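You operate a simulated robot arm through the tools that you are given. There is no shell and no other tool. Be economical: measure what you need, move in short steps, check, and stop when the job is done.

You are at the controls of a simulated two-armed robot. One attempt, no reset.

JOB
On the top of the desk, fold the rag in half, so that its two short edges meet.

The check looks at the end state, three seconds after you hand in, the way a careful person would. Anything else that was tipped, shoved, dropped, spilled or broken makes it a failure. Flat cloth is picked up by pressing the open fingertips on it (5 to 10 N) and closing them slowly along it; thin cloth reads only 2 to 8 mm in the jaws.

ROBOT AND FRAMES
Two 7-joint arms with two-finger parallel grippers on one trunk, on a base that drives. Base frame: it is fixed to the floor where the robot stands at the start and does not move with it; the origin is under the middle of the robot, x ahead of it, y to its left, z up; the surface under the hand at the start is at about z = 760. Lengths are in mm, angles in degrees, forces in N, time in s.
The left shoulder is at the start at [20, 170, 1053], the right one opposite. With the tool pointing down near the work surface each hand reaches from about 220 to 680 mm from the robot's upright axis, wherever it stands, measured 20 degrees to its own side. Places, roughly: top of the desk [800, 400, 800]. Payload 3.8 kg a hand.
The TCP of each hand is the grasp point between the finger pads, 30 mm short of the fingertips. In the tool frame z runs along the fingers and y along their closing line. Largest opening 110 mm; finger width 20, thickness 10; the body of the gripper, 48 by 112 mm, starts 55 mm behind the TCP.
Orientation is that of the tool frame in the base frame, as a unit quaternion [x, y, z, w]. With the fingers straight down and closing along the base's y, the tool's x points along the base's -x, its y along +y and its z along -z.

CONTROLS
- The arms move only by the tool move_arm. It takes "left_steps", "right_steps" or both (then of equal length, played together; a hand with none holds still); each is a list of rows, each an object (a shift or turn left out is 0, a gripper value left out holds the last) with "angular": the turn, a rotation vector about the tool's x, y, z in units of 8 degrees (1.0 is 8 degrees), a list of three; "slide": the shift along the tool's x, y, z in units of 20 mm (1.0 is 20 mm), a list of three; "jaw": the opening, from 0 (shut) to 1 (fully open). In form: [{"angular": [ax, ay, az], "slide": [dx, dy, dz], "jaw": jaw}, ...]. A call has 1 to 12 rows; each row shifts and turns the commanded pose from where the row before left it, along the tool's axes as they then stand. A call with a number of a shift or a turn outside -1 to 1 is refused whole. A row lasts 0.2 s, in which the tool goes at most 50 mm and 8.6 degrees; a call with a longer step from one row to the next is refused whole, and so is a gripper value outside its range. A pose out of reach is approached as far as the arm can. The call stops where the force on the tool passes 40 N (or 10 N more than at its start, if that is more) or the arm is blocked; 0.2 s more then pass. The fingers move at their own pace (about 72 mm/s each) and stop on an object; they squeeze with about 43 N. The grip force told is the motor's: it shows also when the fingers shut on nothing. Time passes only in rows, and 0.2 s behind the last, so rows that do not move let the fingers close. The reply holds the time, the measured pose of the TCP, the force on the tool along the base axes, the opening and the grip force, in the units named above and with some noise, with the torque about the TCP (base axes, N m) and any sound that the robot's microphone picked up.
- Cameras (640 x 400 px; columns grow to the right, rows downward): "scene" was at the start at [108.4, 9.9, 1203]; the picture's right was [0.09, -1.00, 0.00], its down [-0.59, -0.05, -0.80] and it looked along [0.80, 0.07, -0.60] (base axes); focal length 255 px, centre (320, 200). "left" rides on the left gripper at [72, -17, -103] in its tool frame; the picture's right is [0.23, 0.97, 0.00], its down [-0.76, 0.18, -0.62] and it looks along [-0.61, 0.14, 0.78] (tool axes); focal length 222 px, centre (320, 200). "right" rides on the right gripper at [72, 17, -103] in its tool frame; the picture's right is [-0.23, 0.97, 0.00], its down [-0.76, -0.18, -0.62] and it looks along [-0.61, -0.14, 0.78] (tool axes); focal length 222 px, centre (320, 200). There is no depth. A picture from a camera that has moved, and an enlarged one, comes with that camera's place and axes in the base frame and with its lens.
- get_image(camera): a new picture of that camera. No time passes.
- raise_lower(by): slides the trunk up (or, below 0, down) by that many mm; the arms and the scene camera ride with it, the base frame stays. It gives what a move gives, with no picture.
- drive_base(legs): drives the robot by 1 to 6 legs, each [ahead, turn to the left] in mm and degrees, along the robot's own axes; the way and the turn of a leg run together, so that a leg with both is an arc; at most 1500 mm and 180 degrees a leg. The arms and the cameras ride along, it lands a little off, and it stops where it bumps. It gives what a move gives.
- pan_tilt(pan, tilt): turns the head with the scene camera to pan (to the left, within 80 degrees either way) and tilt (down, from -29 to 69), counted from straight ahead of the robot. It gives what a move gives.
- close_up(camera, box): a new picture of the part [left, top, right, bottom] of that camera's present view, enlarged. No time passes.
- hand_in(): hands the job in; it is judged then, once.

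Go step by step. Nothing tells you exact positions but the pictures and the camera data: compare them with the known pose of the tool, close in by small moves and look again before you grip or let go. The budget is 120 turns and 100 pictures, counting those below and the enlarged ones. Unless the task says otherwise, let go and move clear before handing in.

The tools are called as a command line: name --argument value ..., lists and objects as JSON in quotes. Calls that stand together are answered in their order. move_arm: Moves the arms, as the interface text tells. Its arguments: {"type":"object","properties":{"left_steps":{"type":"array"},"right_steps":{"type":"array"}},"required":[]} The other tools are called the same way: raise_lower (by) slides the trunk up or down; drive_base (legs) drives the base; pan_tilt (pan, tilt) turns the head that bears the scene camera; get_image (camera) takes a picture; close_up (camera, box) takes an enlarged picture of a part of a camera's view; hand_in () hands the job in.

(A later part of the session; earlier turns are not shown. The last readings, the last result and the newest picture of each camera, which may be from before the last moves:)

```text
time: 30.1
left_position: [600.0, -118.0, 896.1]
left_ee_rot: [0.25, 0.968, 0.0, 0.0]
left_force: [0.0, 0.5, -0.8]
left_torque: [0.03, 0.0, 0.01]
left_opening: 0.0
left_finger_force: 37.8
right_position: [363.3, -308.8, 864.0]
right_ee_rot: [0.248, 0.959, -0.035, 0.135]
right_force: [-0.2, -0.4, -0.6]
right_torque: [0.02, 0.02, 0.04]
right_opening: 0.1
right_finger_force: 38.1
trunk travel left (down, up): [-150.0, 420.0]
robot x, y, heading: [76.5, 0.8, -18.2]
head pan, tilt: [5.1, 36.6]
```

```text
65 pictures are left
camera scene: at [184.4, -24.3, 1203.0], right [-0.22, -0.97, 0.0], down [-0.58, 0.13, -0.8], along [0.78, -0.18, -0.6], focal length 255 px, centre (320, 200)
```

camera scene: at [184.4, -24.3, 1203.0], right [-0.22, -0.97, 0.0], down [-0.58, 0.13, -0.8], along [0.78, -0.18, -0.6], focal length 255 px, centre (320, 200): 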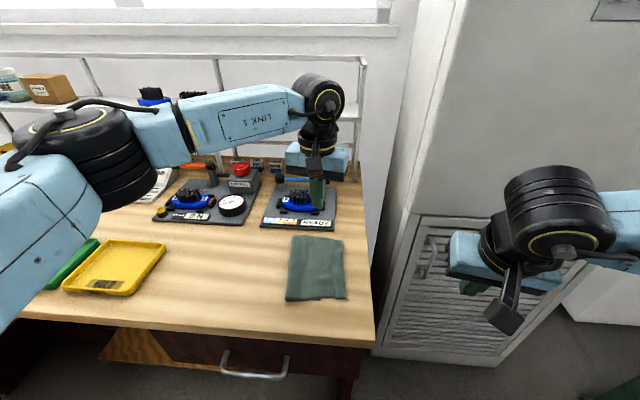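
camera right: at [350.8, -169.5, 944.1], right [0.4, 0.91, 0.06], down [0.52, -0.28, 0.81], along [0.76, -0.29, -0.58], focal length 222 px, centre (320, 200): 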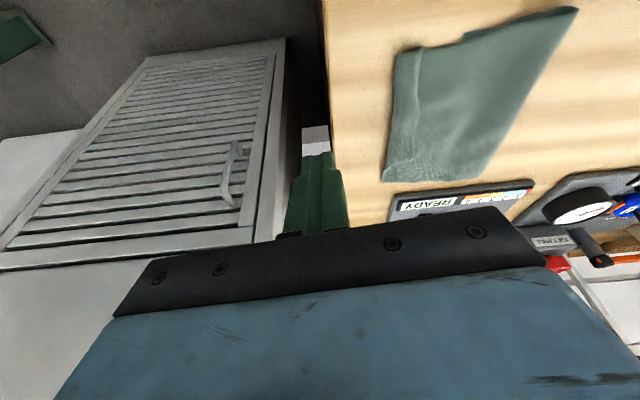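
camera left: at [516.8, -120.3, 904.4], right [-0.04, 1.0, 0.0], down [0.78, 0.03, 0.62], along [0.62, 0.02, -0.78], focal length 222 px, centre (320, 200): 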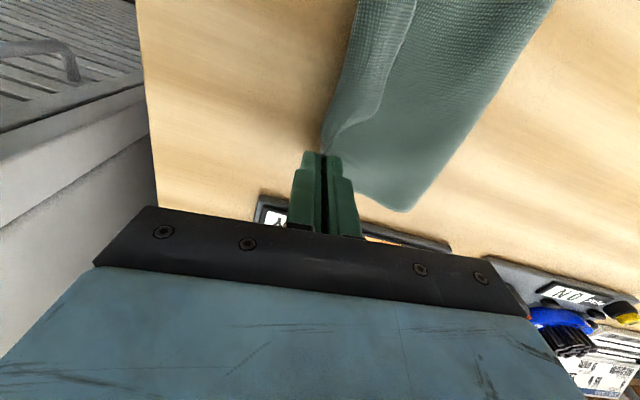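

I'll bring both hands to hover over the flap, aligned with the edge normal.

move_arm --left_steps '[{"angular": [0, 0, -0.6]}, {"angular": [0, 0, -0.6]}, {"angular": [0, 0, -0.59]}, {"slide": [0.34, -0.73, 0.5], "jaw": 0.31}, {"slide": [0.34, -0.73, 0.5]}, {"slide": [0.35, -0.72, 0.5]}, {"slide": [0, 0, 0.8]}, {"slide": [0, 0, 0.5]}, {}, {}, {}, {}]' --right_steps '[{"angular": [-0.165, 0, -0.573]}, {"angular": [-0.165, 0, -0.573]}, {"angular": [-0.165, 0, -0.573]}, {"slide": [-0.213, 1, 0.2], "jaw": 0.31}, {"slide": [-0.213, 1, 0.2]}, {"slide": [-0.213, 1, 0.2]}, {"slide": [-0.213, 1, 0.2]}, {"slide": [-0.213, 1, 0.2]}, {"slide": [-0.213, 1, 0.2]}, {"slide": [-0.213, 1, 0.2]}, {"slide": [-0.213, 1, 0.2]}, {"slide": [-0.213, 1, 0.2]}]'

close_up --camera "left" --box '[160, 20, 480, 220]'

close_up --camera "right" --box '[200, 20, 520, 220]'

```text
time: 32.7
left_position: [569.2, -152.9, 840.0]
left_ee_rot: [0.127, 0.992, 0.0, 0.0]
left_force: [-0.2, -0.2, 0.1]
left_torque: [0.05, 0.0, -0.03]
left_opening: 34.3
left_finger_force: 0.1
right_position: [453.3, -145.3, 840.2]
right_ee_rot: [0.127, 0.982, -0.018, 0.138]
right_force: [-0.6, 0.3, 0.1]
right_torque: [0.04, 0.03, -0.02]
right_opening: 34.1
right_finger_force: 0.1
trunk travel left (down, up): [-150.0, 420.0]
robot x, y, heading: [76.9, -1.1, -18.2]
head pan, tilt: [5.1, 36.6]
```

```text
2.00 times, centred on (320, 120) of left
camera zoom: at [497.3, -151.7, 942.6], right [0.03, 1.0, 0.0], down [0.78, -0.02, 0.62], along [0.62, -0.02, -0.78], focal length 444 px, centre (320, 360)
```

zoom: 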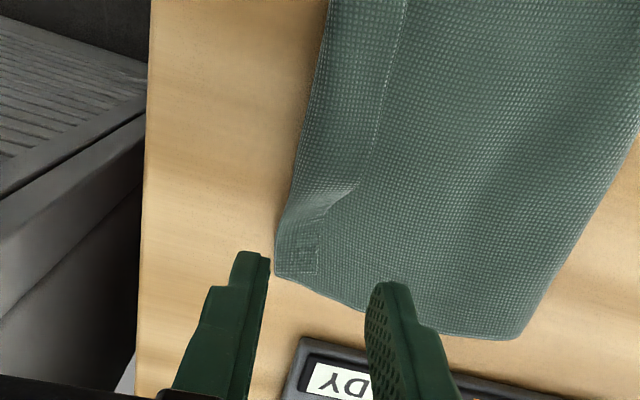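

```text
2.00 times, centred on (360, 120) of right
camera zoom: at [363.0, -103.5, 920.3], right [0.46, 0.89, 0.06], down [0.5, -0.31, 0.81], along [0.74, -0.34, -0.58], focal length 444 px, centre (240, 360)
```

zoom: 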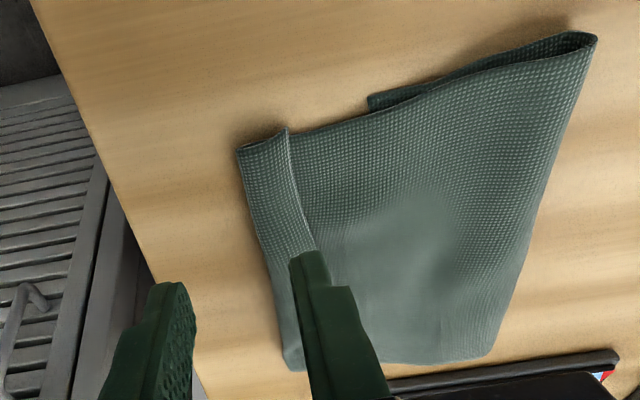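

move_arm --left_steps '[{"slide": [0.21, -0.055, 0.5]}, {"slide": [0.21, -0.055, 0.6]}, {"slide": [0, 0, 0.6]}, {"slide": [0, 0, 0.3]}, {"slide": [0, 0, 0.2]}, {}]' --right_steps '[{"slide": [0.19, 0.5, 0.5]}, {"slide": [0.19, 0.45, 0.5]}, {"slide": [0.17, 0, 0.55]}, {"slide": [0.12, 0, 0.35]}, {"slide": [0.06, 0, 0.2]}, {}]'

close_up --camera "left" --box '[160, 20, 480, 220]'

close_up --camera "right" --box '[200, 60, 440, 210]'

```text
time: 34.1
left_position: [561.3, -152.9, 796.0]
left_ee_rot: [0.127, 0.992, 0.0, 0.001]
left_force: [16.4, 3.3, 5.9]
left_torque: [-0.28, 2.22, -0.51]
left_opening: 34.2
left_finger_force: 0.0
right_position: [457.0, -127.7, 794.7]
right_ee_rot: [0.125, 0.982, -0.018, 0.137]
right_force: [-15.3, -4.3, -6.5]
right_torque: [0.47, -1.53, -0.28]
right_opening: 34.3
right_finger_force: 0.1
trunk travel left (down, up): [-150.0, 420.0]
robot x, y, heading: [78.7, 0.0, -18.0]
head pan, tilt: [5.1, 36.6]
```

```text
2.00 times, centred on (320, 120) of left
camera zoom: at [488.5, -152.8, 899.4], right [0.02, 1.0, 0.0], down [0.78, -0.02, 0.62], along [0.62, -0.02, -0.78], focal length 444 px, centre (320, 360)
```

zoom: 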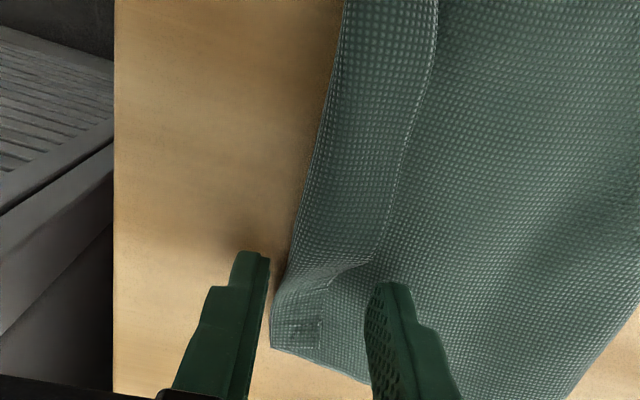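

```text
2.67 times, centred on (320, 135) of right
camera zoom: at [366.2, -85.3, 874.9], right [0.46, 0.89, 0.06], down [0.5, -0.31, 0.81], along [0.74, -0.34, -0.59], focal length 592 px, centre (320, 373)
```

zoom: 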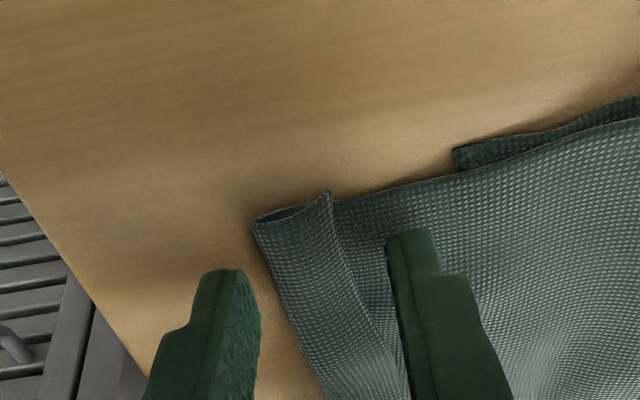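

The hands are lightly touching each other, so I'll spread them a few mm and then come down to near contact.

move_arm --left_steps '[{"slide": [-0.25, 0, 0]}, {}, {"slide": [0, 0, 0.1]}, {}]' --right_steps '[{"slide": [0.29, 0, -0.083]}, {}, {"slide": [0.01, 0, 0.05]}, {}]'

```text
time: 35.1
left_position: [565.3, -155.7, 794.6]
left_ee_rot: [0.128, 0.992, 0.0, -0.001]
left_force: [0.1, 0.0, -0.4]
left_torque: [-0.01, 0.0, 0.01]
left_opening: 34.3
left_finger_force: 0.1
right_position: [450.3, -125.3, 795.2]
right_ee_rot: [0.127, 0.982, -0.018, 0.138]
right_force: [0.3, -0.8, 1.2]
right_torque: [0.01, 0.01, -0.02]
right_opening: 34.2
right_finger_force: 0.1
trunk travel left (down, up): [-150.0, 420.0]
robot x, y, heading: [77.6, -1.3, -18.0]
head pan, tilt: [5.1, 36.6]
```

move_arm --left_steps '[{"slide": [0, 0, 0.06]}, {"jaw": 0.27}, {"jaw": 0.24}, {"jaw": 0.21}, {"jaw": 0.18}, {"jaw": 0.15}, {"jaw": 0.12}, {}]' --right_steps '[{"slide": [0.01, 0, 0.06]}, {"jaw": 0.27}, {"jaw": 0.24}, {"jaw": 0.21}, {"jaw": 0.18}, {"jaw": 0.15}, {"jaw": 0.12}, {}]'

close_up --camera "left" --box '[200, 60, 440, 210]'

close_up --camera "right" --box '[200, 60, 440, 210]'

```text
time: 36.9
left_position: [565.3, -155.9, 794.3]
left_ee_rot: [0.128, 0.992, 0.0, 0.0]
left_force: [0.0, 0.4, -0.2]
left_torque: [0.02, 0.04, 0.01]
left_opening: 13.0
left_finger_force: 0.0
right_position: [451.2, -124.2, 793.8]
right_ee_rot: [0.125, 0.982, -0.018, 0.138]
right_force: [-1.2, -0.2, -0.1]
right_torque: [0.02, 0.0, 0.02]
right_opening: 13.4
right_finger_force: 0.1
trunk travel left (down, up): [-150.0, 420.0]
robot x, y, heading: [80.3, 0.6, -18.2]
head pan, tilt: [5.1, 36.6]
```

```text
2.67 times, centred on (320, 135) of left
camera zoom: at [492.3, -154.7, 896.7], right [0.03, 1.0, 0.0], down [0.78, -0.02, 0.62], along [0.62, -0.02, -0.78], focal length 592 px, centre (320, 373)
```

zoom: 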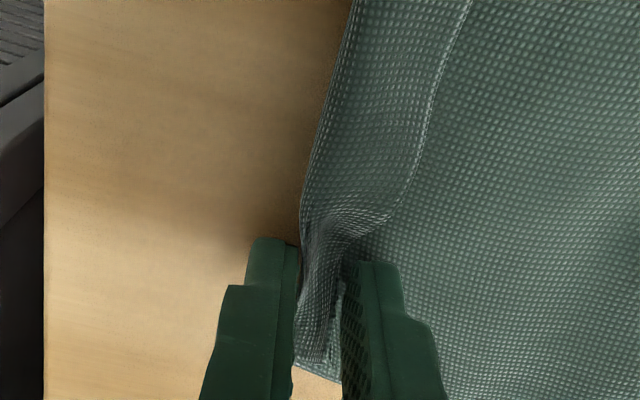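

```text
2.67 times, centred on (320, 135) of right
camera zoom: at [360.6, -83.4, 874.0], right [0.46, 0.89, 0.06], down [0.5, -0.31, 0.81], along [0.74, -0.34, -0.58], focal length 592 px, centre (320, 373)
```

zoom: 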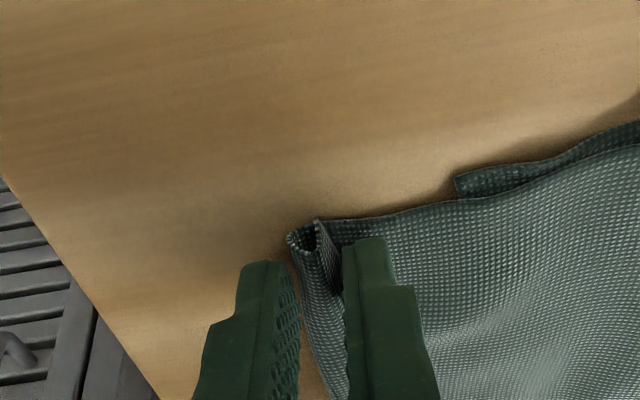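

The flap is standing up between the fingers as I wanted. I'll finish closing.

move_arm --left_steps '[{"jaw": 0.1}, {"jaw": 0.08}, {"jaw": 0.06}, {"jaw": 0.04}, {"jaw": 0.02}, {"jaw": 0}, {}, {}]' --right_steps '[{"jaw": 0.1}, {"jaw": 0.08}, {"jaw": 0.06}, {"jaw": 0.04}, {"jaw": 0.02}, {"jaw": 0}, {}, {}]'

close_up --camera "left" --box '[200, 60, 440, 210]'

close_up --camera "right" --box '[200, 60, 440, 210]'

```text
time: 38.7
left_position: [565.6, -156.5, 794.2]
left_ee_rot: [0.127, 0.992, 0.0, 0.001]
left_force: [1.5, -0.2, 8.2]
left_torque: [0.05, 0.02, 0.01]
left_opening: 2.6
left_finger_force: 42.8
right_position: [450.2, -125.6, 793.7]
right_ee_rot: [0.126, 0.982, -0.017, 0.139]
right_force: [-0.3, 0.0, 0.1]
right_torque: [-0.01, 0.0, -0.04]
right_opening: 1.8
right_finger_force: 41.9
trunk travel left (down, up): [-150.0, 420.0]
robot x, y, heading: [78.4, 3.0, -18.1]
head pan, tilt: [5.1, 36.6]
```

```text
2.67 times, centred on (320, 135) of left
camera zoom: at [492.2, -154.5, 897.3], right [0.03, 1.0, 0.0], down [0.78, -0.02, 0.62], along [0.62, -0.02, -0.78], focal length 592 px, centre (320, 373)
```

zoom: 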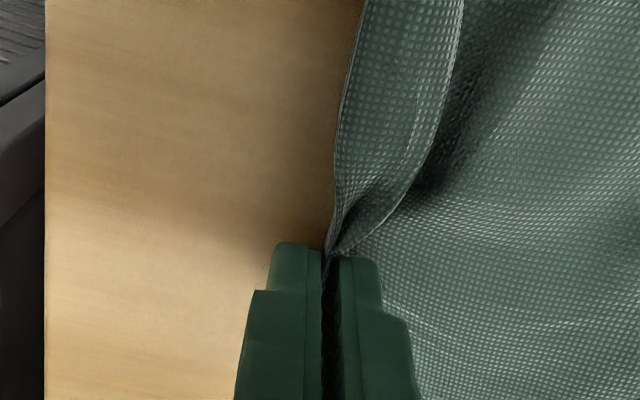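

```text
2.67 times, centred on (320, 135) of right
camera zoom: at [360.3, -83.3, 874.2], right [0.46, 0.89, 0.06], down [0.5, -0.31, 0.81], along [0.74, -0.34, -0.58], focal length 592 px, centre (320, 373)
```

zoom: 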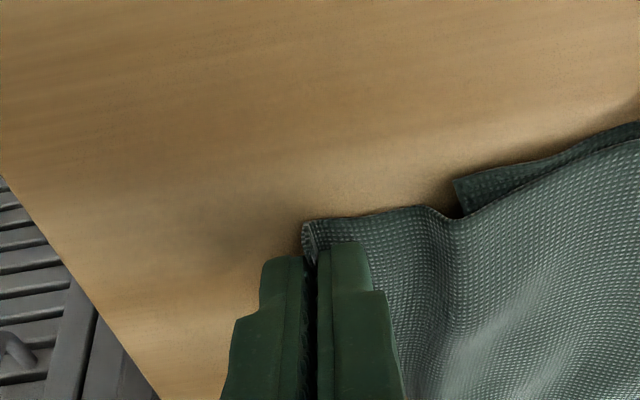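

move_arm --left_steps '[{"slide": [0, 0.15, -0.5]}, {"slide": [0, 0.25, -0.5]}, {"slide": [0, 0.3, -0.5]}, {"slide": [0, 0.3, -0.5]}, {}]' --right_steps '[{"slide": [-0.138, 0.15, -0.48]}, {"slide": [-0.138, 0.25, -0.48]}, {"slide": [-0.138, 0.3, -0.48]}, {"slide": [-0.138, 0.3, -0.48]}, {}]'

close_up --camera "left" --box '[160, 20, 480, 220]'

close_up --camera "right" --box '[200, 20, 520, 220]'

close_up --camera "scene" --box '[240, 200, 400, 300]'

```text
time: 39.9
left_position: [570.0, -135.4, 834.1]
left_ee_rot: [0.127, 0.992, 0.0, 0.0]
left_force: [-0.9, 0.1, -0.1]
left_torque: [-0.05, 0.0, 0.0]
left_opening: 2.2
left_finger_force: 42.0
right_position: [455.4, -105.5, 832.5]
right_ee_rot: [0.125, 0.982, -0.017, 0.138]
right_force: [-0.1, 0.2, 0.1]
right_torque: [0.0, -0.03, 0.04]
right_opening: 2.1
right_finger_force: 42.1
trunk travel left (down, up): [-150.0, 420.0]
robot x, y, heading: [79.5, 0.9, -17.9]
head pan, tilt: [5.1, 36.6]
```

```text
2.00 times, centred on (320, 120) of left
camera zoom: at [497.2, -135.2, 936.6], right [0.03, 1.0, 0.0], down [0.78, -0.02, 0.62], along [0.62, -0.02, -0.78], focal length 444 px, centre (320, 360)
```

zoom: 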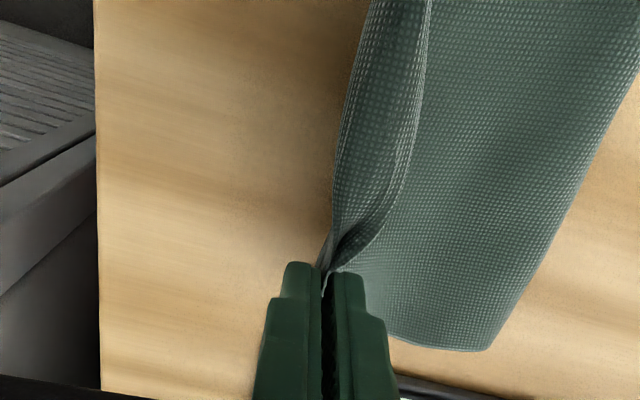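

```text
2.00 times, centred on (360, 120) of right
camera zoom: at [364.9, -63.4, 913.7], right [0.46, 0.89, 0.06], down [0.5, -0.31, 0.81], along [0.74, -0.34, -0.58], focal length 444 px, centre (240, 360)
```

zoom: 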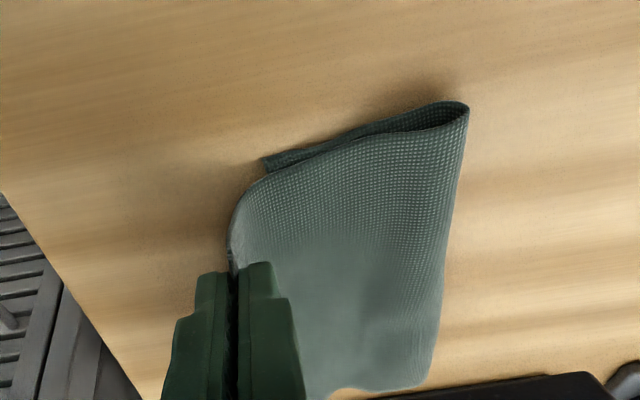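

```text
4.00 times, centred on (320, 250) of scene
camera zoom: at [184.6, -24.0, 1203.0], right [-0.22, -0.97, 0.0], down [-0.58, 0.13, -0.8], along [0.78, -0.18, -0.6], focal length 1018 px, centre (320, 0)
```

zoom: 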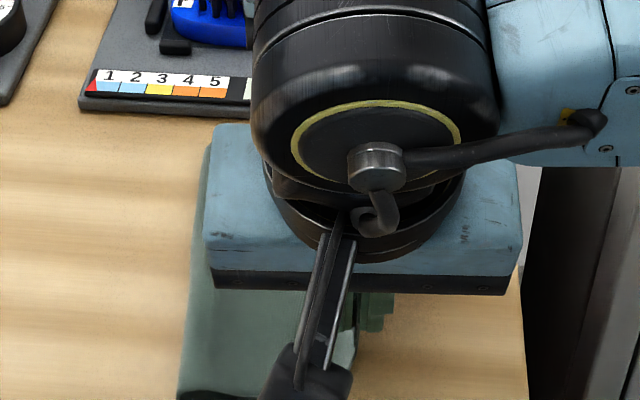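

Both hands hold the edge as a single standing layer. I'll raise it a little more and tilt both wrists toward −y so the edge will lie outward when released.

move_arm --left_steps '[{"slide": [0, 0.2, -0.6]}, {"slide": [0, 0.2, -0.6]}, {"angular": [-1, 0, 0]}, {"angular": [-1, 0, 0]}, {"angular": [-1, 0, 0]}, {"angular": [-1, 0, 0]}, {"angular": [-1, 0, 0]}, {}]' --right_steps '[{"slide": [-0.166, 0.2, -0.577]}, {"slide": [-0.166, 0.2, -0.577]}, {"angular": [-1, 0, 0]}, {"angular": [-1, 0, 0]}, {"angular": [-1, 0, 0]}, {"angular": [-1, 0, 0]}, {"angular": [-1, 0, 0]}, {}]'

get_image --camera "left"

get_image --camera "right"

get_image --camera "scene"

```text
time: 41.7
left_position: [571.4, -127.8, 857.9]
left_ee_rot: [0.12, 0.932, 0.339, 0.044]
left_force: [-0.3, 0.4, -0.1]
left_torque: [-0.03, 0.02, 0.02]
left_opening: 2.3
left_finger_force: 42.7
right_position: [458.3, -97.8, 858.4]
right_ee_rot: [0.071, 0.929, 0.319, 0.175]
right_force: [1.0, -1.0, 0.2]
right_torque: [-0.04, -0.1, -0.03]
right_opening: 2.1
right_finger_force: 42.0
trunk travel left (down, up): [-150.0, 420.0]
robot x, y, heading: [77.2, -1.2, -18.0]
head pan, tilt: [5.1, 36.6]
```

```text
53 pictures are left
camera left: at [483.8, -187.5, 925.5], right [-0.03, 0.78, 0.63], down [0.67, -0.45, 0.59], along [0.74, 0.44, -0.51], focal length 222 px, centre (320, 200)
```

left: 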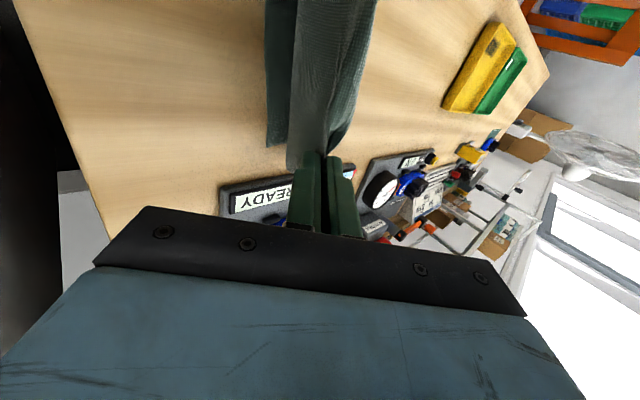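

```text
52 pictures are left
camera right: at [353.6, -125.6, 924.8], right [0.23, 0.71, 0.67], down [0.48, -0.68, 0.56], along [0.85, 0.19, -0.49], focal length 222 px, centre (320, 200)
```

right: 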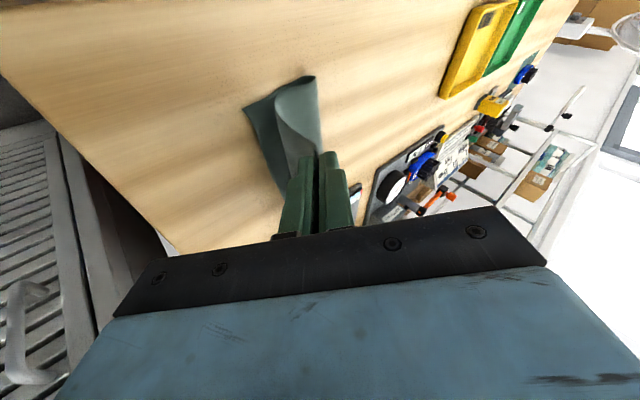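

```text
51 pictures are left
camera scene: at [184.7, -23.8, 1203.0], right [-0.22, -0.97, 0.0], down [-0.58, 0.13, -0.8], along [0.78, -0.18, -0.6], focal length 255 px, centre (320, 200)
```

scene: 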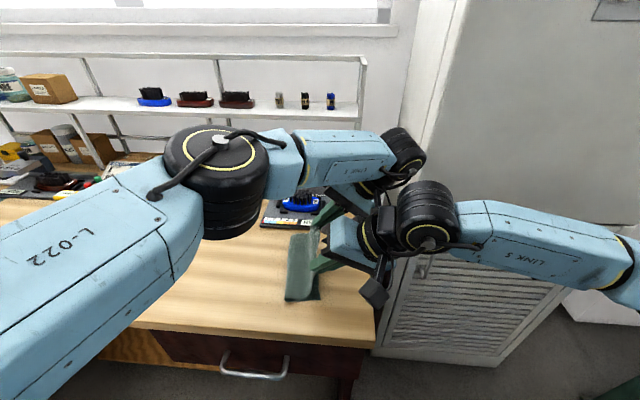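

close_up --camera "left" --box '[220, 0, 420, 180]'

close_up --camera "right" --box '[220, 60, 380, 180]'

```text
2.22 times, centred on (320, 90) of left
camera zoom: at [483.8, -187.5, 925.5], right [-0.03, 0.78, 0.63], down [0.67, -0.45, 0.59], along [0.74, 0.44, -0.51], focal length 494 px, centre (320, 444)
```

zoom: 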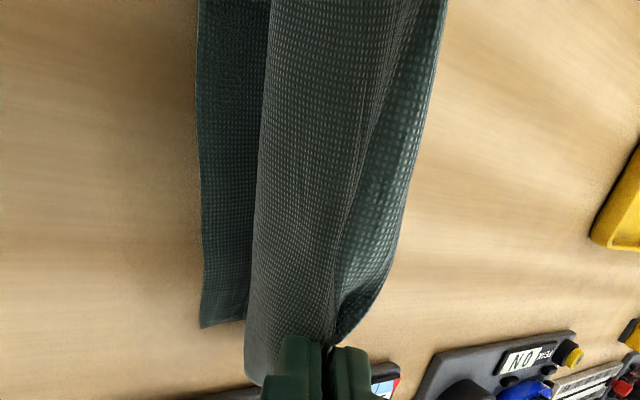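

```text
3.33 times, centred on (300, 120) of right
camera zoom: at [353.6, -125.6, 924.8], right [0.23, 0.71, 0.67], down [0.48, -0.68, 0.56], along [0.85, 0.19, -0.49], focal length 740 px, centre (387, 467)
```

zoom: 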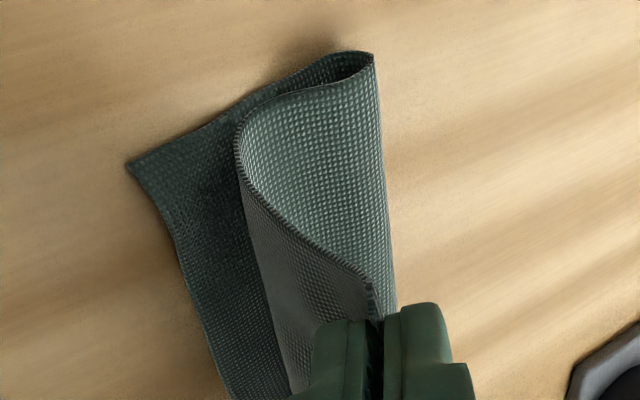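

The slack sheet is bulging toward −y. I'll lift further so the sheet goes taut and lines up with the tilted fingers.

move_arm --left_steps '[{"slide": [0, 0.386, -0.46]}, {"slide": [0, 0.386, -0.46]}, {"slide": [0, 0.386, -0.46]}, {}]' --right_steps '[{"slide": [-0.166, 0.371, -0.442]}, {"slide": [-0.166, 0.371, -0.442]}, {"slide": [-0.166, 0.371, -0.442]}, {}]'

close_up --camera "left" --box '[220, 0, 420, 180]'

close_up --camera "right" --box '[220, 60, 380, 180]'

```text
time: 42.7
left_position: [571.3, -129.6, 894.4]
left_ee_rot: [0.12, 0.932, 0.339, 0.043]
left_force: [-2.6, 0.2, 0.5]
left_torque: [-0.07, 0.0, 0.06]
left_opening: 2.5
left_finger_force: 42.4
right_position: [459.0, -98.2, 893.8]
right_ee_rot: [0.071, 0.929, 0.319, 0.173]
right_force: [2.4, -0.2, -0.3]
right_torque: [-0.01, -0.01, -0.07]
right_opening: 2.0
right_finger_force: 42.0
trunk travel left (down, up): [-150.0, 420.0]
robot x, y, heading: [79.4, 3.1, -17.9]
head pan, tilt: [5.1, 36.6]
```

```text
2.22 times, centred on (320, 90) of left
camera zoom: at [483.2, -188.4, 961.6], right [-0.03, 0.78, 0.63], down [0.67, -0.45, 0.59], along [0.74, 0.44, -0.51], focal length 494 px, centre (320, 444)
```

zoom: 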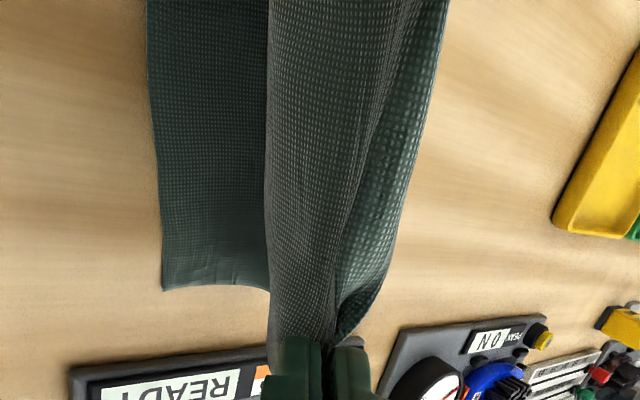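

```text
3.33 times, centred on (300, 120) of right
camera zoom: at [353.8, -125.3, 960.1], right [0.23, 0.71, 0.66], down [0.48, -0.68, 0.56], along [0.85, 0.19, -0.5], focal length 740 px, centre (387, 467)
```

zoom: 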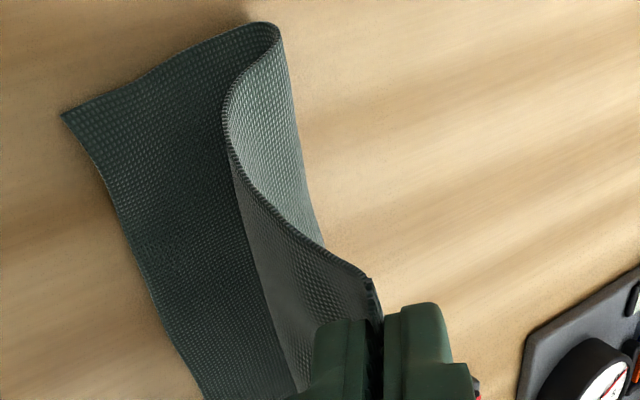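

The sheet is now nearly taut. I'll swing it down in an arc around the fold toward −y, keeping it stretched, so that it comes down flat without curling.

move_arm --left_steps '[{"slide": [0, -0.765, -0.022]}, {"slide": [0, -0.765, -0.022]}, {"slide": [0, -0.785, 0.157]}, {"slide": [0, -0.785, 0.157]}, {}]' --right_steps '[{"slide": [0.131, -0.753, -0.036]}, {"slide": [0.131, -0.753, -0.036]}, {"slide": [0.173, -0.77, 0.139]}, {"slide": [0.173, -0.77, 0.139]}, {}]'

close_up --camera "left" --box '[220, 0, 420, 180]'

close_up --camera "right" --box '[240, 40, 440, 190]'

```text
time: 43.9
left_position: [563.2, -159.7, 862.9]
left_ee_rot: [0.12, 0.932, 0.339, 0.043]
left_force: [-5.2, 1.0, -1.7]
left_torque: [-0.03, 0.05, 0.09]
left_opening: 2.4
left_finger_force: 42.0
left hand out of reach, approached as far as the arm can: row 3, 4
right_position: [446.0, -141.5, 850.1]
right_ee_rot: [0.072, 0.929, 0.32, 0.174]
right_force: [4.9, -0.9, 0.9]
right_torque: [-0.04, -0.14, -0.16]
right_opening: 2.0
right_finger_force: 41.8
trunk travel left (down, up): [-150.0, 420.0]
robot x, y, heading: [80.2, 1.4, -18.1]
head pan, tilt: [5.1, 36.6]
```

```text
2.22 times, centred on (320, 90) of left
camera zoom: at [475.5, -218.6, 930.5], right [-0.03, 0.78, 0.63], down [0.67, -0.45, 0.59], along [0.74, 0.44, -0.51], focal length 494 px, centre (320, 444)
```

zoom: 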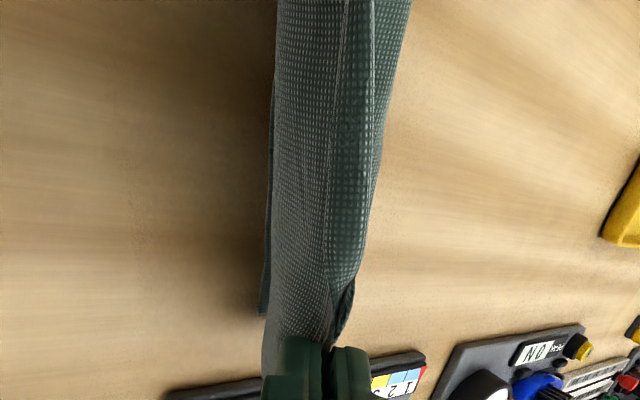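

```text
2.67 times, centred on (340, 115) of right
camera zoom: at [341.7, -167.8, 917.0], right [0.23, 0.71, 0.67], down [0.47, -0.68, 0.56], along [0.85, 0.19, -0.49], focal length 592 px, centre (267, 427)
```

zoom: 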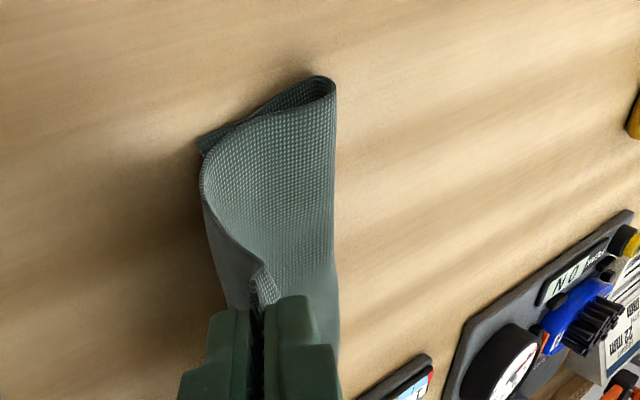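

The left arm is at its limit, and the strip still has a small back-fold at the jaws. I'll straighten the hands to vertical while lowering, so the sheet lies stretched out flat and I can re-grip only the flap.

move_arm --left_steps '[{"angular": [1, 0, 0]}, {"angular": [1, 0, 0]}, {"angular": [1, 0, 0]}, {"angular": [1, 0, 0]}, {"angular": [1, 0, 0]}, {"slide": [0, 0, 0.6]}, {"slide": [0, 0, 0.6]}, {"slide": [0, 0, 0.6]}, {"slide": [0, 0, 0.5]}, {"slide": [0, 0, 0.3]}, {}]' --right_steps '[{"angular": [1, 0, 0]}, {"angular": [1, 0, 0]}, {"angular": [1, 0, 0]}, {"angular": [1, 0, 0]}, {"angular": [1, 0, 0]}, {"slide": [0.146, 0, 0.51]}, {"slide": [0.146, 0, 0.51]}, {"slide": [0.146, 0, 0.51]}, {"slide": [0.146, 0, 0.51]}, {"slide": [0.1, 0, 0.35]}, {}]'

close_up --camera "left" --box '[160, 20, 480, 220]'

close_up --camera "right" --box '[200, 60, 440, 210]'

```text
time: 46.3
left_position: [563.3, -160.2, 810.4]
left_ee_rot: [0.127, 0.992, 0.0, 0.001]
left_force: [-0.7, 0.2, -0.5]
left_torque: [0.06, -0.02, 0.02]
left_opening: 2.4
left_finger_force: 42.7
right_position: [446.8, -139.6, 798.1]
right_ee_rot: [0.126, 0.982, -0.017, 0.137]
right_force: [1.1, -0.1, 0.0]
right_torque: [0.02, -0.05, 0.03]
right_opening: 2.1
right_finger_force: 42.1
trunk travel left (down, up): [-150.0, 420.0]
robot x, y, heading: [79.4, -0.9, -17.9]
head pan, tilt: [5.1, 36.6]
```

```text
2.00 times, centred on (320, 120) of left
camera zoom: at [490.6, -158.0, 913.1], right [0.03, 1.0, 0.0], down [0.78, -0.02, 0.62], along [0.62, -0.02, -0.78], focal length 444 px, centre (320, 360)
```

zoom: 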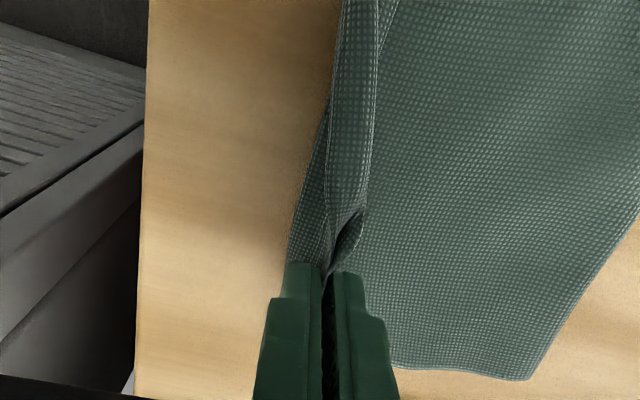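

```text
2.67 times, centred on (320, 135) of right
camera zoom: at [357.1, -98.8, 878.4], right [0.46, 0.89, 0.06], down [0.5, -0.31, 0.81], along [0.74, -0.34, -0.58], focal length 592 px, centre (320, 373)
```

zoom: 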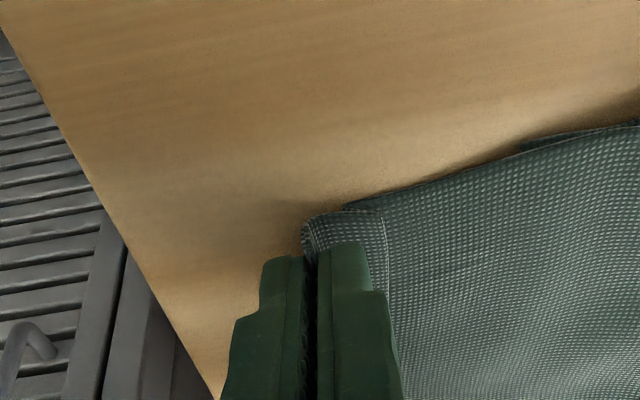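

move_arm --left_steps '[{"slide": [0, 0, 0.4]}, {"slide": [0, 0, 0.2]}, {"jaw": 0.06}, {"jaw": 0.12}, {"jaw": 0.18}, {"jaw": 0.24}, {"slide": [0, 0, -0.4]}, {"slide": [0, 0, -0.8]}, {"slide": [0, 0, -1]}, {}]' --right_steps '[{}, {}, {"jaw": 0.06}, {"jaw": 0.12}, {"jaw": 0.18}, {"jaw": 0.24}, {"slide": [-0.1, 0, -0.38]}, {"slide": [-0.2, 0, -0.77]}, {"slide": [-0.276, 0, -0.96]}, {}]'

close_up --camera "left" --box '[160, 20, 480, 220]'

close_up --camera "right" --box '[200, 20, 520, 220]'

```text
time: 48.5
left_position: [563.4, -160.1, 842.9]
left_ee_rot: [0.126, 0.992, 0.0, 0.0]
left_force: [0.6, 0.5, -0.2]
left_torque: [-0.04, 0.03, 0.0]
left_opening: 26.6
left_finger_force: 0.1
right_position: [447.1, -140.8, 844.3]
right_ee_rot: [0.126, 0.982, -0.018, 0.138]
right_force: [0.0, -0.3, 0.1]
right_torque: [0.0, 0.04, 0.02]
right_opening: 26.5
right_finger_force: 0.0
trunk travel left (down, up): [-150.0, 420.0]
robot x, y, heading: [77.0, -3.0, -18.0]
head pan, tilt: [5.1, 36.6]
```

```text
2.00 times, centred on (320, 120) of left
camera zoom: at [490.6, -158.3, 945.6], right [0.03, 1.0, 0.0], down [0.78, -0.02, 0.62], along [0.62, -0.02, -0.78], focal length 444 px, centre (320, 360)
```

zoom: 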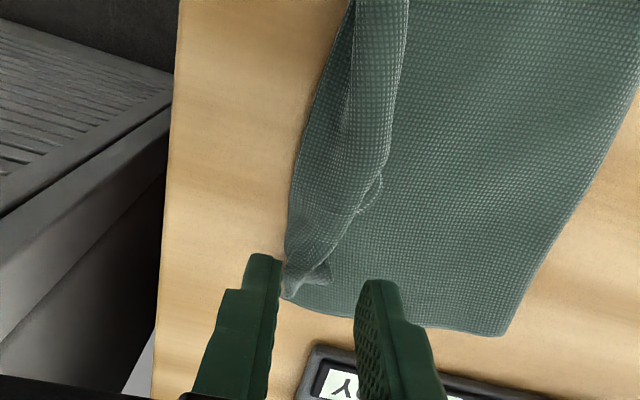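

```text
2.00 times, centred on (360, 120) of right
camera zoom: at [356.3, -98.7, 923.1], right [0.46, 0.89, 0.06], down [0.5, -0.31, 0.81], along [0.74, -0.34, -0.58], focal length 444 px, centre (240, 360)
```

zoom: 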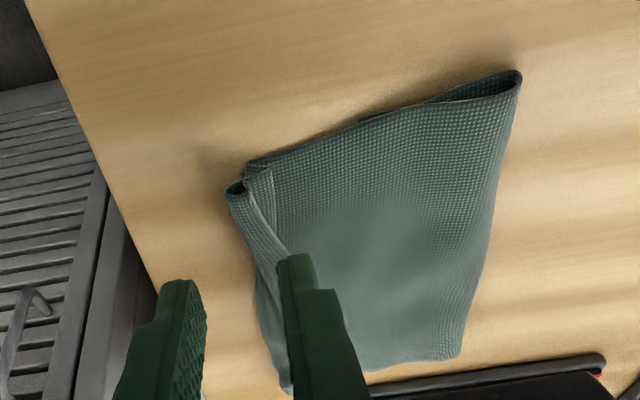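

The hem is now rolled up untidily. The cleaner fix is to re-grip it, carry it back over to +y to open the rag flat, and redo the fold with a much smaller pinch right at the edge.

move_arm --left_steps '[{"jaw": 0.32, "slide": [0, 0, 0.6]}, {"slide": [0, 0, 0.6]}, {"slide": [0, 0, 0.6]}, {"slide": [0, 0, 0.6]}, {"slide": [0, 0, 0.06]}, {"jaw": 0.24}, {"jaw": 0.18}, {"jaw": 0.12}, {"jaw": 0.06}, {"jaw": 0}, {}, {}]' --right_steps '[{"jaw": 0.32, "slide": [0.03, 0.45, 0.6]}, {"slide": [0.166, 0, 0.6]}, {"slide": [0.166, 0, 0.6]}, {"slide": [0.166, 0, 0.6]}, {"slide": [0.03, 0, 0.06]}, {"jaw": 0.24}, {"jaw": 0.18}, {"jaw": 0.12}, {"jaw": 0.06}, {"jaw": 0}, {}, {}]'

```text
time: 51.1
left_position: [563.4, -160.5, 793.7]
left_ee_rot: [0.127, 0.992, 0.0, 0.0]
left_force: [-1.1, -0.4, 0.3]
left_torque: [0.06, 0.03, 0.0]
left_opening: 2.6
left_finger_force: 42.6
right_position: [450.9, -133.0, 793.2]
right_ee_rot: [0.127, 0.982, -0.019, 0.139]
right_force: [1.7, -1.4, 3.5]
right_torque: [0.01, -0.03, 0.06]
right_opening: 8.0
right_finger_force: 42.8
trunk travel left (down, up): [-150.0, 420.0]
robot x, y, heading: [78.5, -0.5, -18.0]
head pan, tilt: [5.1, 36.6]
```

move_arm --left_steps '[{"slide": [0, 0.15, -0.73]}, {"slide": [0, 0.15, -0.73]}, {"slide": [0, 0.15, -0.73]}, {"slide": [0, 0.42, -0.62]}, {"slide": [0, 0.42, -0.62]}, {"slide": [0, 0.42, -0.62]}, {"slide": [0, 0.62, -0.42]}, {"slide": [0, 0.62, -0.42]}, {"slide": [0, 0.62, -0.42]}, {"slide": [0, 0.73, -0.15]}, {"slide": [0, 0.73, -0.15]}, {"slide": [0, 0.73, -0.15]}]' --right_steps '[{"slide": [-0.2, 0.15, -0.7]}, {"slide": [-0.2, 0.15, -0.7]}, {"slide": [-0.2, 0.15, -0.7]}, {"slide": [-0.17, 0.42, -0.596]}, {"slide": [-0.17, 0.42, -0.596]}, {"slide": [-0.17, 0.42, -0.596]}, {"slide": [-0.116, 0.62, -0.404]}, {"slide": [-0.116, 0.62, -0.404]}, {"slide": [-0.116, 0.62, -0.404]}, {"slide": [-0.041, 0.73, -0.144]}, {"slide": [-0.041, 0.73, -0.144]}, {"slide": [-0.041, 0.73, -0.144]}]'

get_image --camera "right"

get_image --camera "left"

```text
time: 53.7
left_position: [592.7, -46.4, 907.4]
left_ee_rot: [0.127, 0.992, 0.0, 0.0]
left_force: [-0.9, -0.3, 0.7]
left_torque: [0.01, -0.02, 0.03]
left_opening: 2.3
left_finger_force: 42.3
right_position: [479.8, -21.0, 906.9]
right_ee_rot: [0.126, 0.982, -0.018, 0.138]
right_force: [1.1, 0.0, -0.4]
right_torque: [0.01, 0.02, -0.01]
right_opening: 7.1
right_finger_force: 43.3
trunk travel left (down, up): [-150.0, 420.0]
robot x, y, heading: [78.6, 1.7, -18.0]
head pan, tilt: [5.1, 36.6]
```

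```text
40 pictures are left
camera right: at [389.5, 21.3, 987.2], right [0.46, 0.89, 0.06], down [0.5, -0.31, 0.81], along [0.74, -0.34, -0.58], focal length 222 px, centre (320, 200)
```

right: 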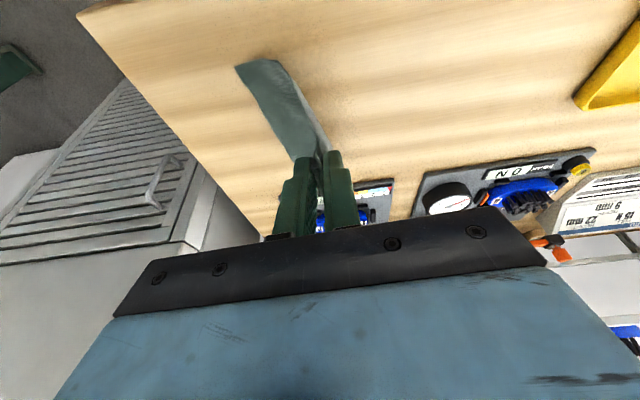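

```text
39 pictures are left
camera left: at [520.3, -45.5, 1011.3], right [0.03, 1.0, 0.0], down [0.78, -0.02, 0.62], along [0.62, -0.02, -0.78], focal length 222 px, centre (320, 200)
```

left: 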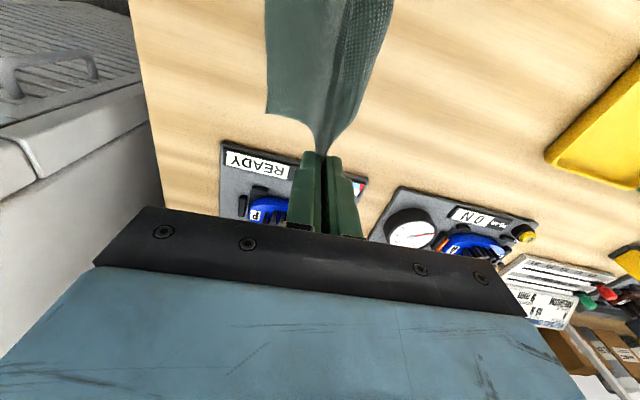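

Now down the far side to lay it open flat.

move_arm --left_steps '[{"slide": [0, 0.73, 0.15]}, {"slide": [0, 0.73, 0.15]}, {"slide": [0, 0.73, 0.15]}, {"slide": [0, 0.62, 0.42]}, {"slide": [0, 0.62, 0.42]}, {"slide": [0, 0.62, 0.42]}, {"slide": [0, 0.42, 0.62]}, {"slide": [0, 0.42, 0.62]}, {"slide": [0, 0.42, 0.62]}, {"slide": [0, 0.15, 0.65]}, {"slide": [0, 0.15, 0.65]}, {"slide": [0, 0.15, 0.65]}]' --right_steps '[{"slide": [0.041, 0.73, 0.144]}, {"slide": [0.041, 0.73, 0.144]}, {"slide": [0.041, 0.73, 0.144]}, {"slide": [0.116, 0.62, 0.404]}, {"slide": [0.116, 0.62, 0.404]}, {"slide": [0.116, 0.62, 0.404]}, {"slide": [0.17, 0.42, 0.596]}, {"slide": [0.17, 0.42, 0.596]}, {"slide": [0.17, 0.42, 0.596]}, {"slide": [0.18, 0.15, 0.62]}, {"slide": [0.18, 0.15, 0.62]}, {"slide": [0.18, 0.15, 0.62]}]'

get_image --camera "right"

get_image --camera "left"

```text
time: 56.3
left_position: [621.7, 64.0, 798.0]
left_ee_rot: [0.127, 0.992, 0.0, 0.0]
left_force: [-0.3, -0.6, 0.4]
left_torque: [-0.01, 0.01, 0.0]
left_opening: 2.5
left_finger_force: 42.5
right_position: [508.9, 84.7, 796.7]
right_ee_rot: [0.125, 0.982, -0.018, 0.138]
right_force: [0.9, 0.3, -0.4]
right_torque: [-0.01, -0.01, -0.02]
right_opening: 6.9
right_finger_force: 42.9
right hand out of reach, approached as far as the arm can: row 12
trunk travel left (down, up): [-150.0, 420.0]
robot x, y, heading: [81.6, -0.3, -17.9]
head pan, tilt: [5.1, 36.6]
```

```text
38 pictures are left
camera right: at [419.0, 128.0, 877.1], right [0.46, 0.89, 0.06], down [0.5, -0.31, 0.81], along [0.74, -0.34, -0.58], focal length 222 px, centre (320, 200)
```

right: 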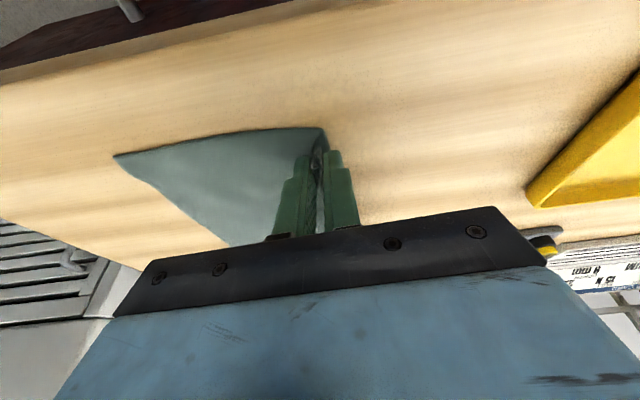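

```text
37 pictures are left
camera left: at [548.6, 64.6, 900.9], right [0.03, 1.0, 0.0], down [0.78, -0.02, 0.62], along [0.62, -0.02, -0.78], focal length 222 px, centre (320, 200)
```

left: 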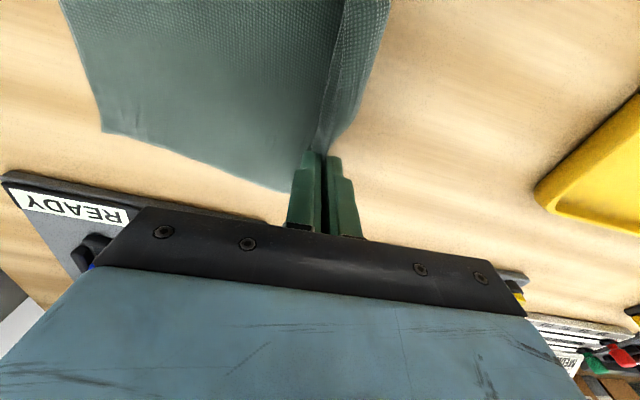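

move_arm --left_steps '[{"slide": [0, 0, 0.1]}, {"jaw": 0.08}, {"jaw": 0.16}, {"jaw": 0.24}, {"jaw": 0.32}, {}, {"slide": [0, 0, -0.5]}, {"slide": [0, 0, -1]}, {"slide": [0, 0, -1]}, {"slide": [0, 0, -1]}, {"slide": [0, 0.8, -1]}, {"slide": [0, 0.8, 0]}]' --right_steps '[{}, {"jaw": 0.08}, {"jaw": 0.16}, {"jaw": 0.24}, {"jaw": 0.32}, {}, {"slide": [-0.138, 0, -0.48]}, {"slide": [-0.276, 0, -0.96]}, {"slide": [-0.276, 0, -0.96]}, {"slide": [-0.276, 0, -0.96]}, {"slide": [0, -1, 0]}, {"slide": [0, -1, 0]}]'

move_arm --right_steps '[{"slide": [0, -1, 0]}, {"slide": [0, -1, 0]}, {"slide": [0, -1, 0]}, {"slide": [0, -1, 0]}, {"slide": [0, -1, 0]}, {"slide": [0, -1, 0]}, {"slide": [0, -1, 0]}, {"slide": [0, -1, 0]}, {"slide": [0, -1, 0]}, {"slide": [0, -1, 0]}]'

drive_base --legs '[[0, 14]]'

get_image --camera "scene"

```text
time: 58.9
left_position: [629.8, 94.9, 885.1]
left_ee_rot: [0.127, 0.992, 0.0, 0.0]
left_force: [-0.5, 1.0, 0.0]
left_torque: [0.05, -0.01, 0.01]
left_opening: 35.3
left_finger_force: 0.0
right_position: [499.2, 48.3, 866.1]
right_ee_rot: [0.126, 0.982, -0.017, 0.138]
right_force: [-0.6, 0.2, -0.1]
right_torque: [0.0, 0.01, -0.04]
right_opening: 35.1
right_finger_force: 0.1
trunk travel left (down, up): [-150.0, 420.0]
robot x, y, heading: [81.8, 0.3, -18.2]
head pan, tilt: [5.1, 36.6]
```

```text
time: 61.1
left_position: [629.7, 95.4, 885.0]
left_ee_rot: [0.127, 0.992, 0.001, 0.001]
left_force: [-0.1, -0.5, 0.7]
left_torque: [0.0, -0.02, 0.0]
left_opening: 35.4
left_finger_force: 0.0
right_position: [448.4, -145.7, 868.9]
right_ee_rot: [0.126, 0.982, -0.018, 0.137]
right_force: [-0.1, 0.0, 0.6]
right_torque: [0.0, 0.01, 0.01]
right_opening: 35.0
right_finger_force: 0.0
trunk travel left (down, up): [-150.0, 420.0]
robot x, y, heading: [76.6, -0.5, -17.7]
head pan, tilt: [5.1, 36.6]
```

```text
time: 62.3
left_position: [589.8, 227.3, 885.9]
left_ee_rot: [0.004, 1.0, 0.0, 0.0]
left_force: [0.1, -0.4, 0.1]
left_torque: [0.01, -0.02, 0.0]
left_opening: 35.3
left_finger_force: 0.0
right_position: [472.9, -50.7, 867.8]
right_ee_rot: [0.004, 0.99, 0.0, 0.14]
right_force: [-0.5, -0.1, -0.1]
right_torque: [-0.04, -0.01, -0.01]
right_opening: 35.1
right_finger_force: 0.0
trunk travel left (down, up): [-150.0, 420.0]
robot x, y, heading: [80.5, -0.3, -3.7]
head pan, tilt: [5.1, 36.6]
```

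```text
36 pictures are left
camera scene: at [187.7, 2.9, 1203.0], right [0.02, -1.0, 0.0], down [-0.6, -0.01, -0.8], along [0.8, 0.02, -0.6], focal length 255 px, centre (320, 200)
```

scene: 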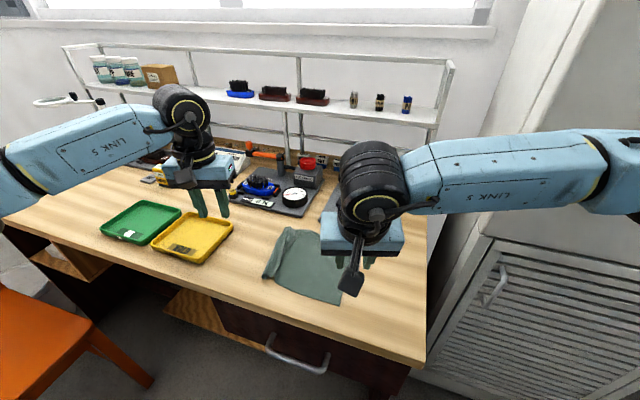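

move_arm --right_steps '[{"slide": [0, -1, 0]}, {"slide": [0, -1, 0]}, {"slide": [0, -1, 0]}, {"slide": [0, -1, 0]}, {"slide": [0, -1, 0]}, {"slide": [0, -1, 0]}, {"slide": [0, -1, 0]}, {"slide": [0, -1, 0]}]'

close_up --camera "scene" --box '[230, 205, 390, 305]'

```text
time: 64.1
left_position: [589.7, 227.7, 885.0]
left_ee_rot: [0.004, 1.0, 0.0, 0.0]
left_force: [0.1, 0.5, -1.0]
left_torque: [0.04, 0.05, 0.01]
left_opening: 34.9
left_finger_force: 0.1
right_position: [470.2, -210.8, 868.9]
right_ee_rot: [0.005, 0.99, -0.001, 0.14]
right_force: [-0.3, 0.1, 0.3]
right_torque: [-0.02, 0.04, 0.0]
right_opening: 35.4
right_finger_force: 0.0
trunk travel left (down, up): [-150.0, 420.0]
robot x, y, heading: [77.1, -2.8, -3.8]
head pan, tilt: [5.1, 36.6]
```

```text
4.00 times, centred on (310, 255) of scene
camera zoom: at [187.7, 2.2, 1203.0], right [0.02, -1.0, 0.0], down [-0.6, -0.01, -0.8], along [0.8, 0.02, -0.6], focal length 1018 px, centre (360, -20)
```

zoom: 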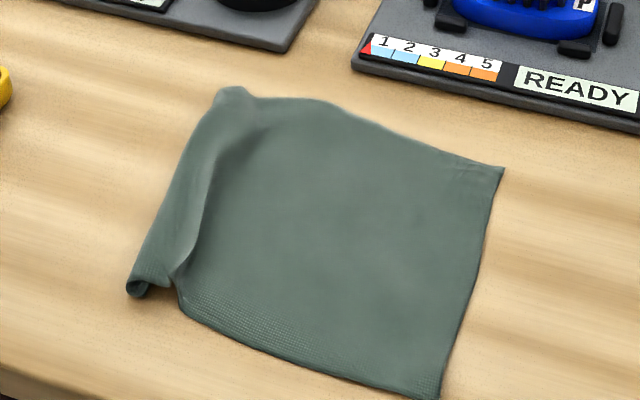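

close_up --camera "scene" --box '[256, 220, 320, 290]'

get_image --camera "left"

```text
5.71 times, centred on (288, 255) of scene
camera zoom: at [187.7, 2.2, 1203.0], right [0.02, -1.0, 0.0], down [-0.6, -0.01, -0.8], along [0.8, 0.02, -0.6], focal length 1455 px, centre (503, -114)
```

zoom: 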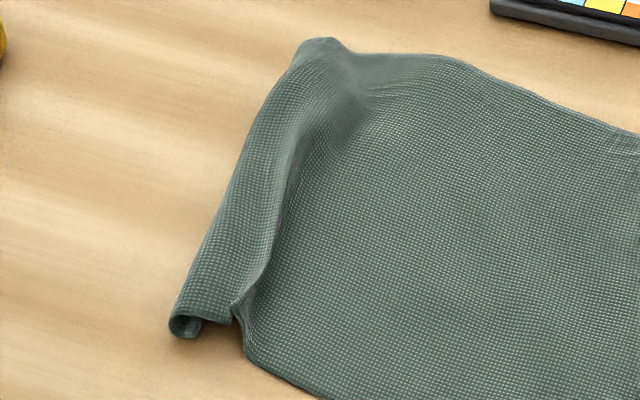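

```text
33 pictures are left
camera left: at [518.8, 209.2, 988.4], right [-0.22, 0.98, 0.0], down [0.76, 0.17, 0.62], along [0.61, 0.14, -0.78], focal length 222 px, centre (320, 200)
```

left: 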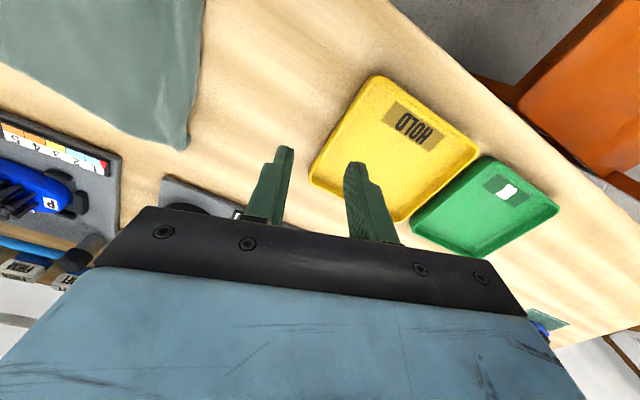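

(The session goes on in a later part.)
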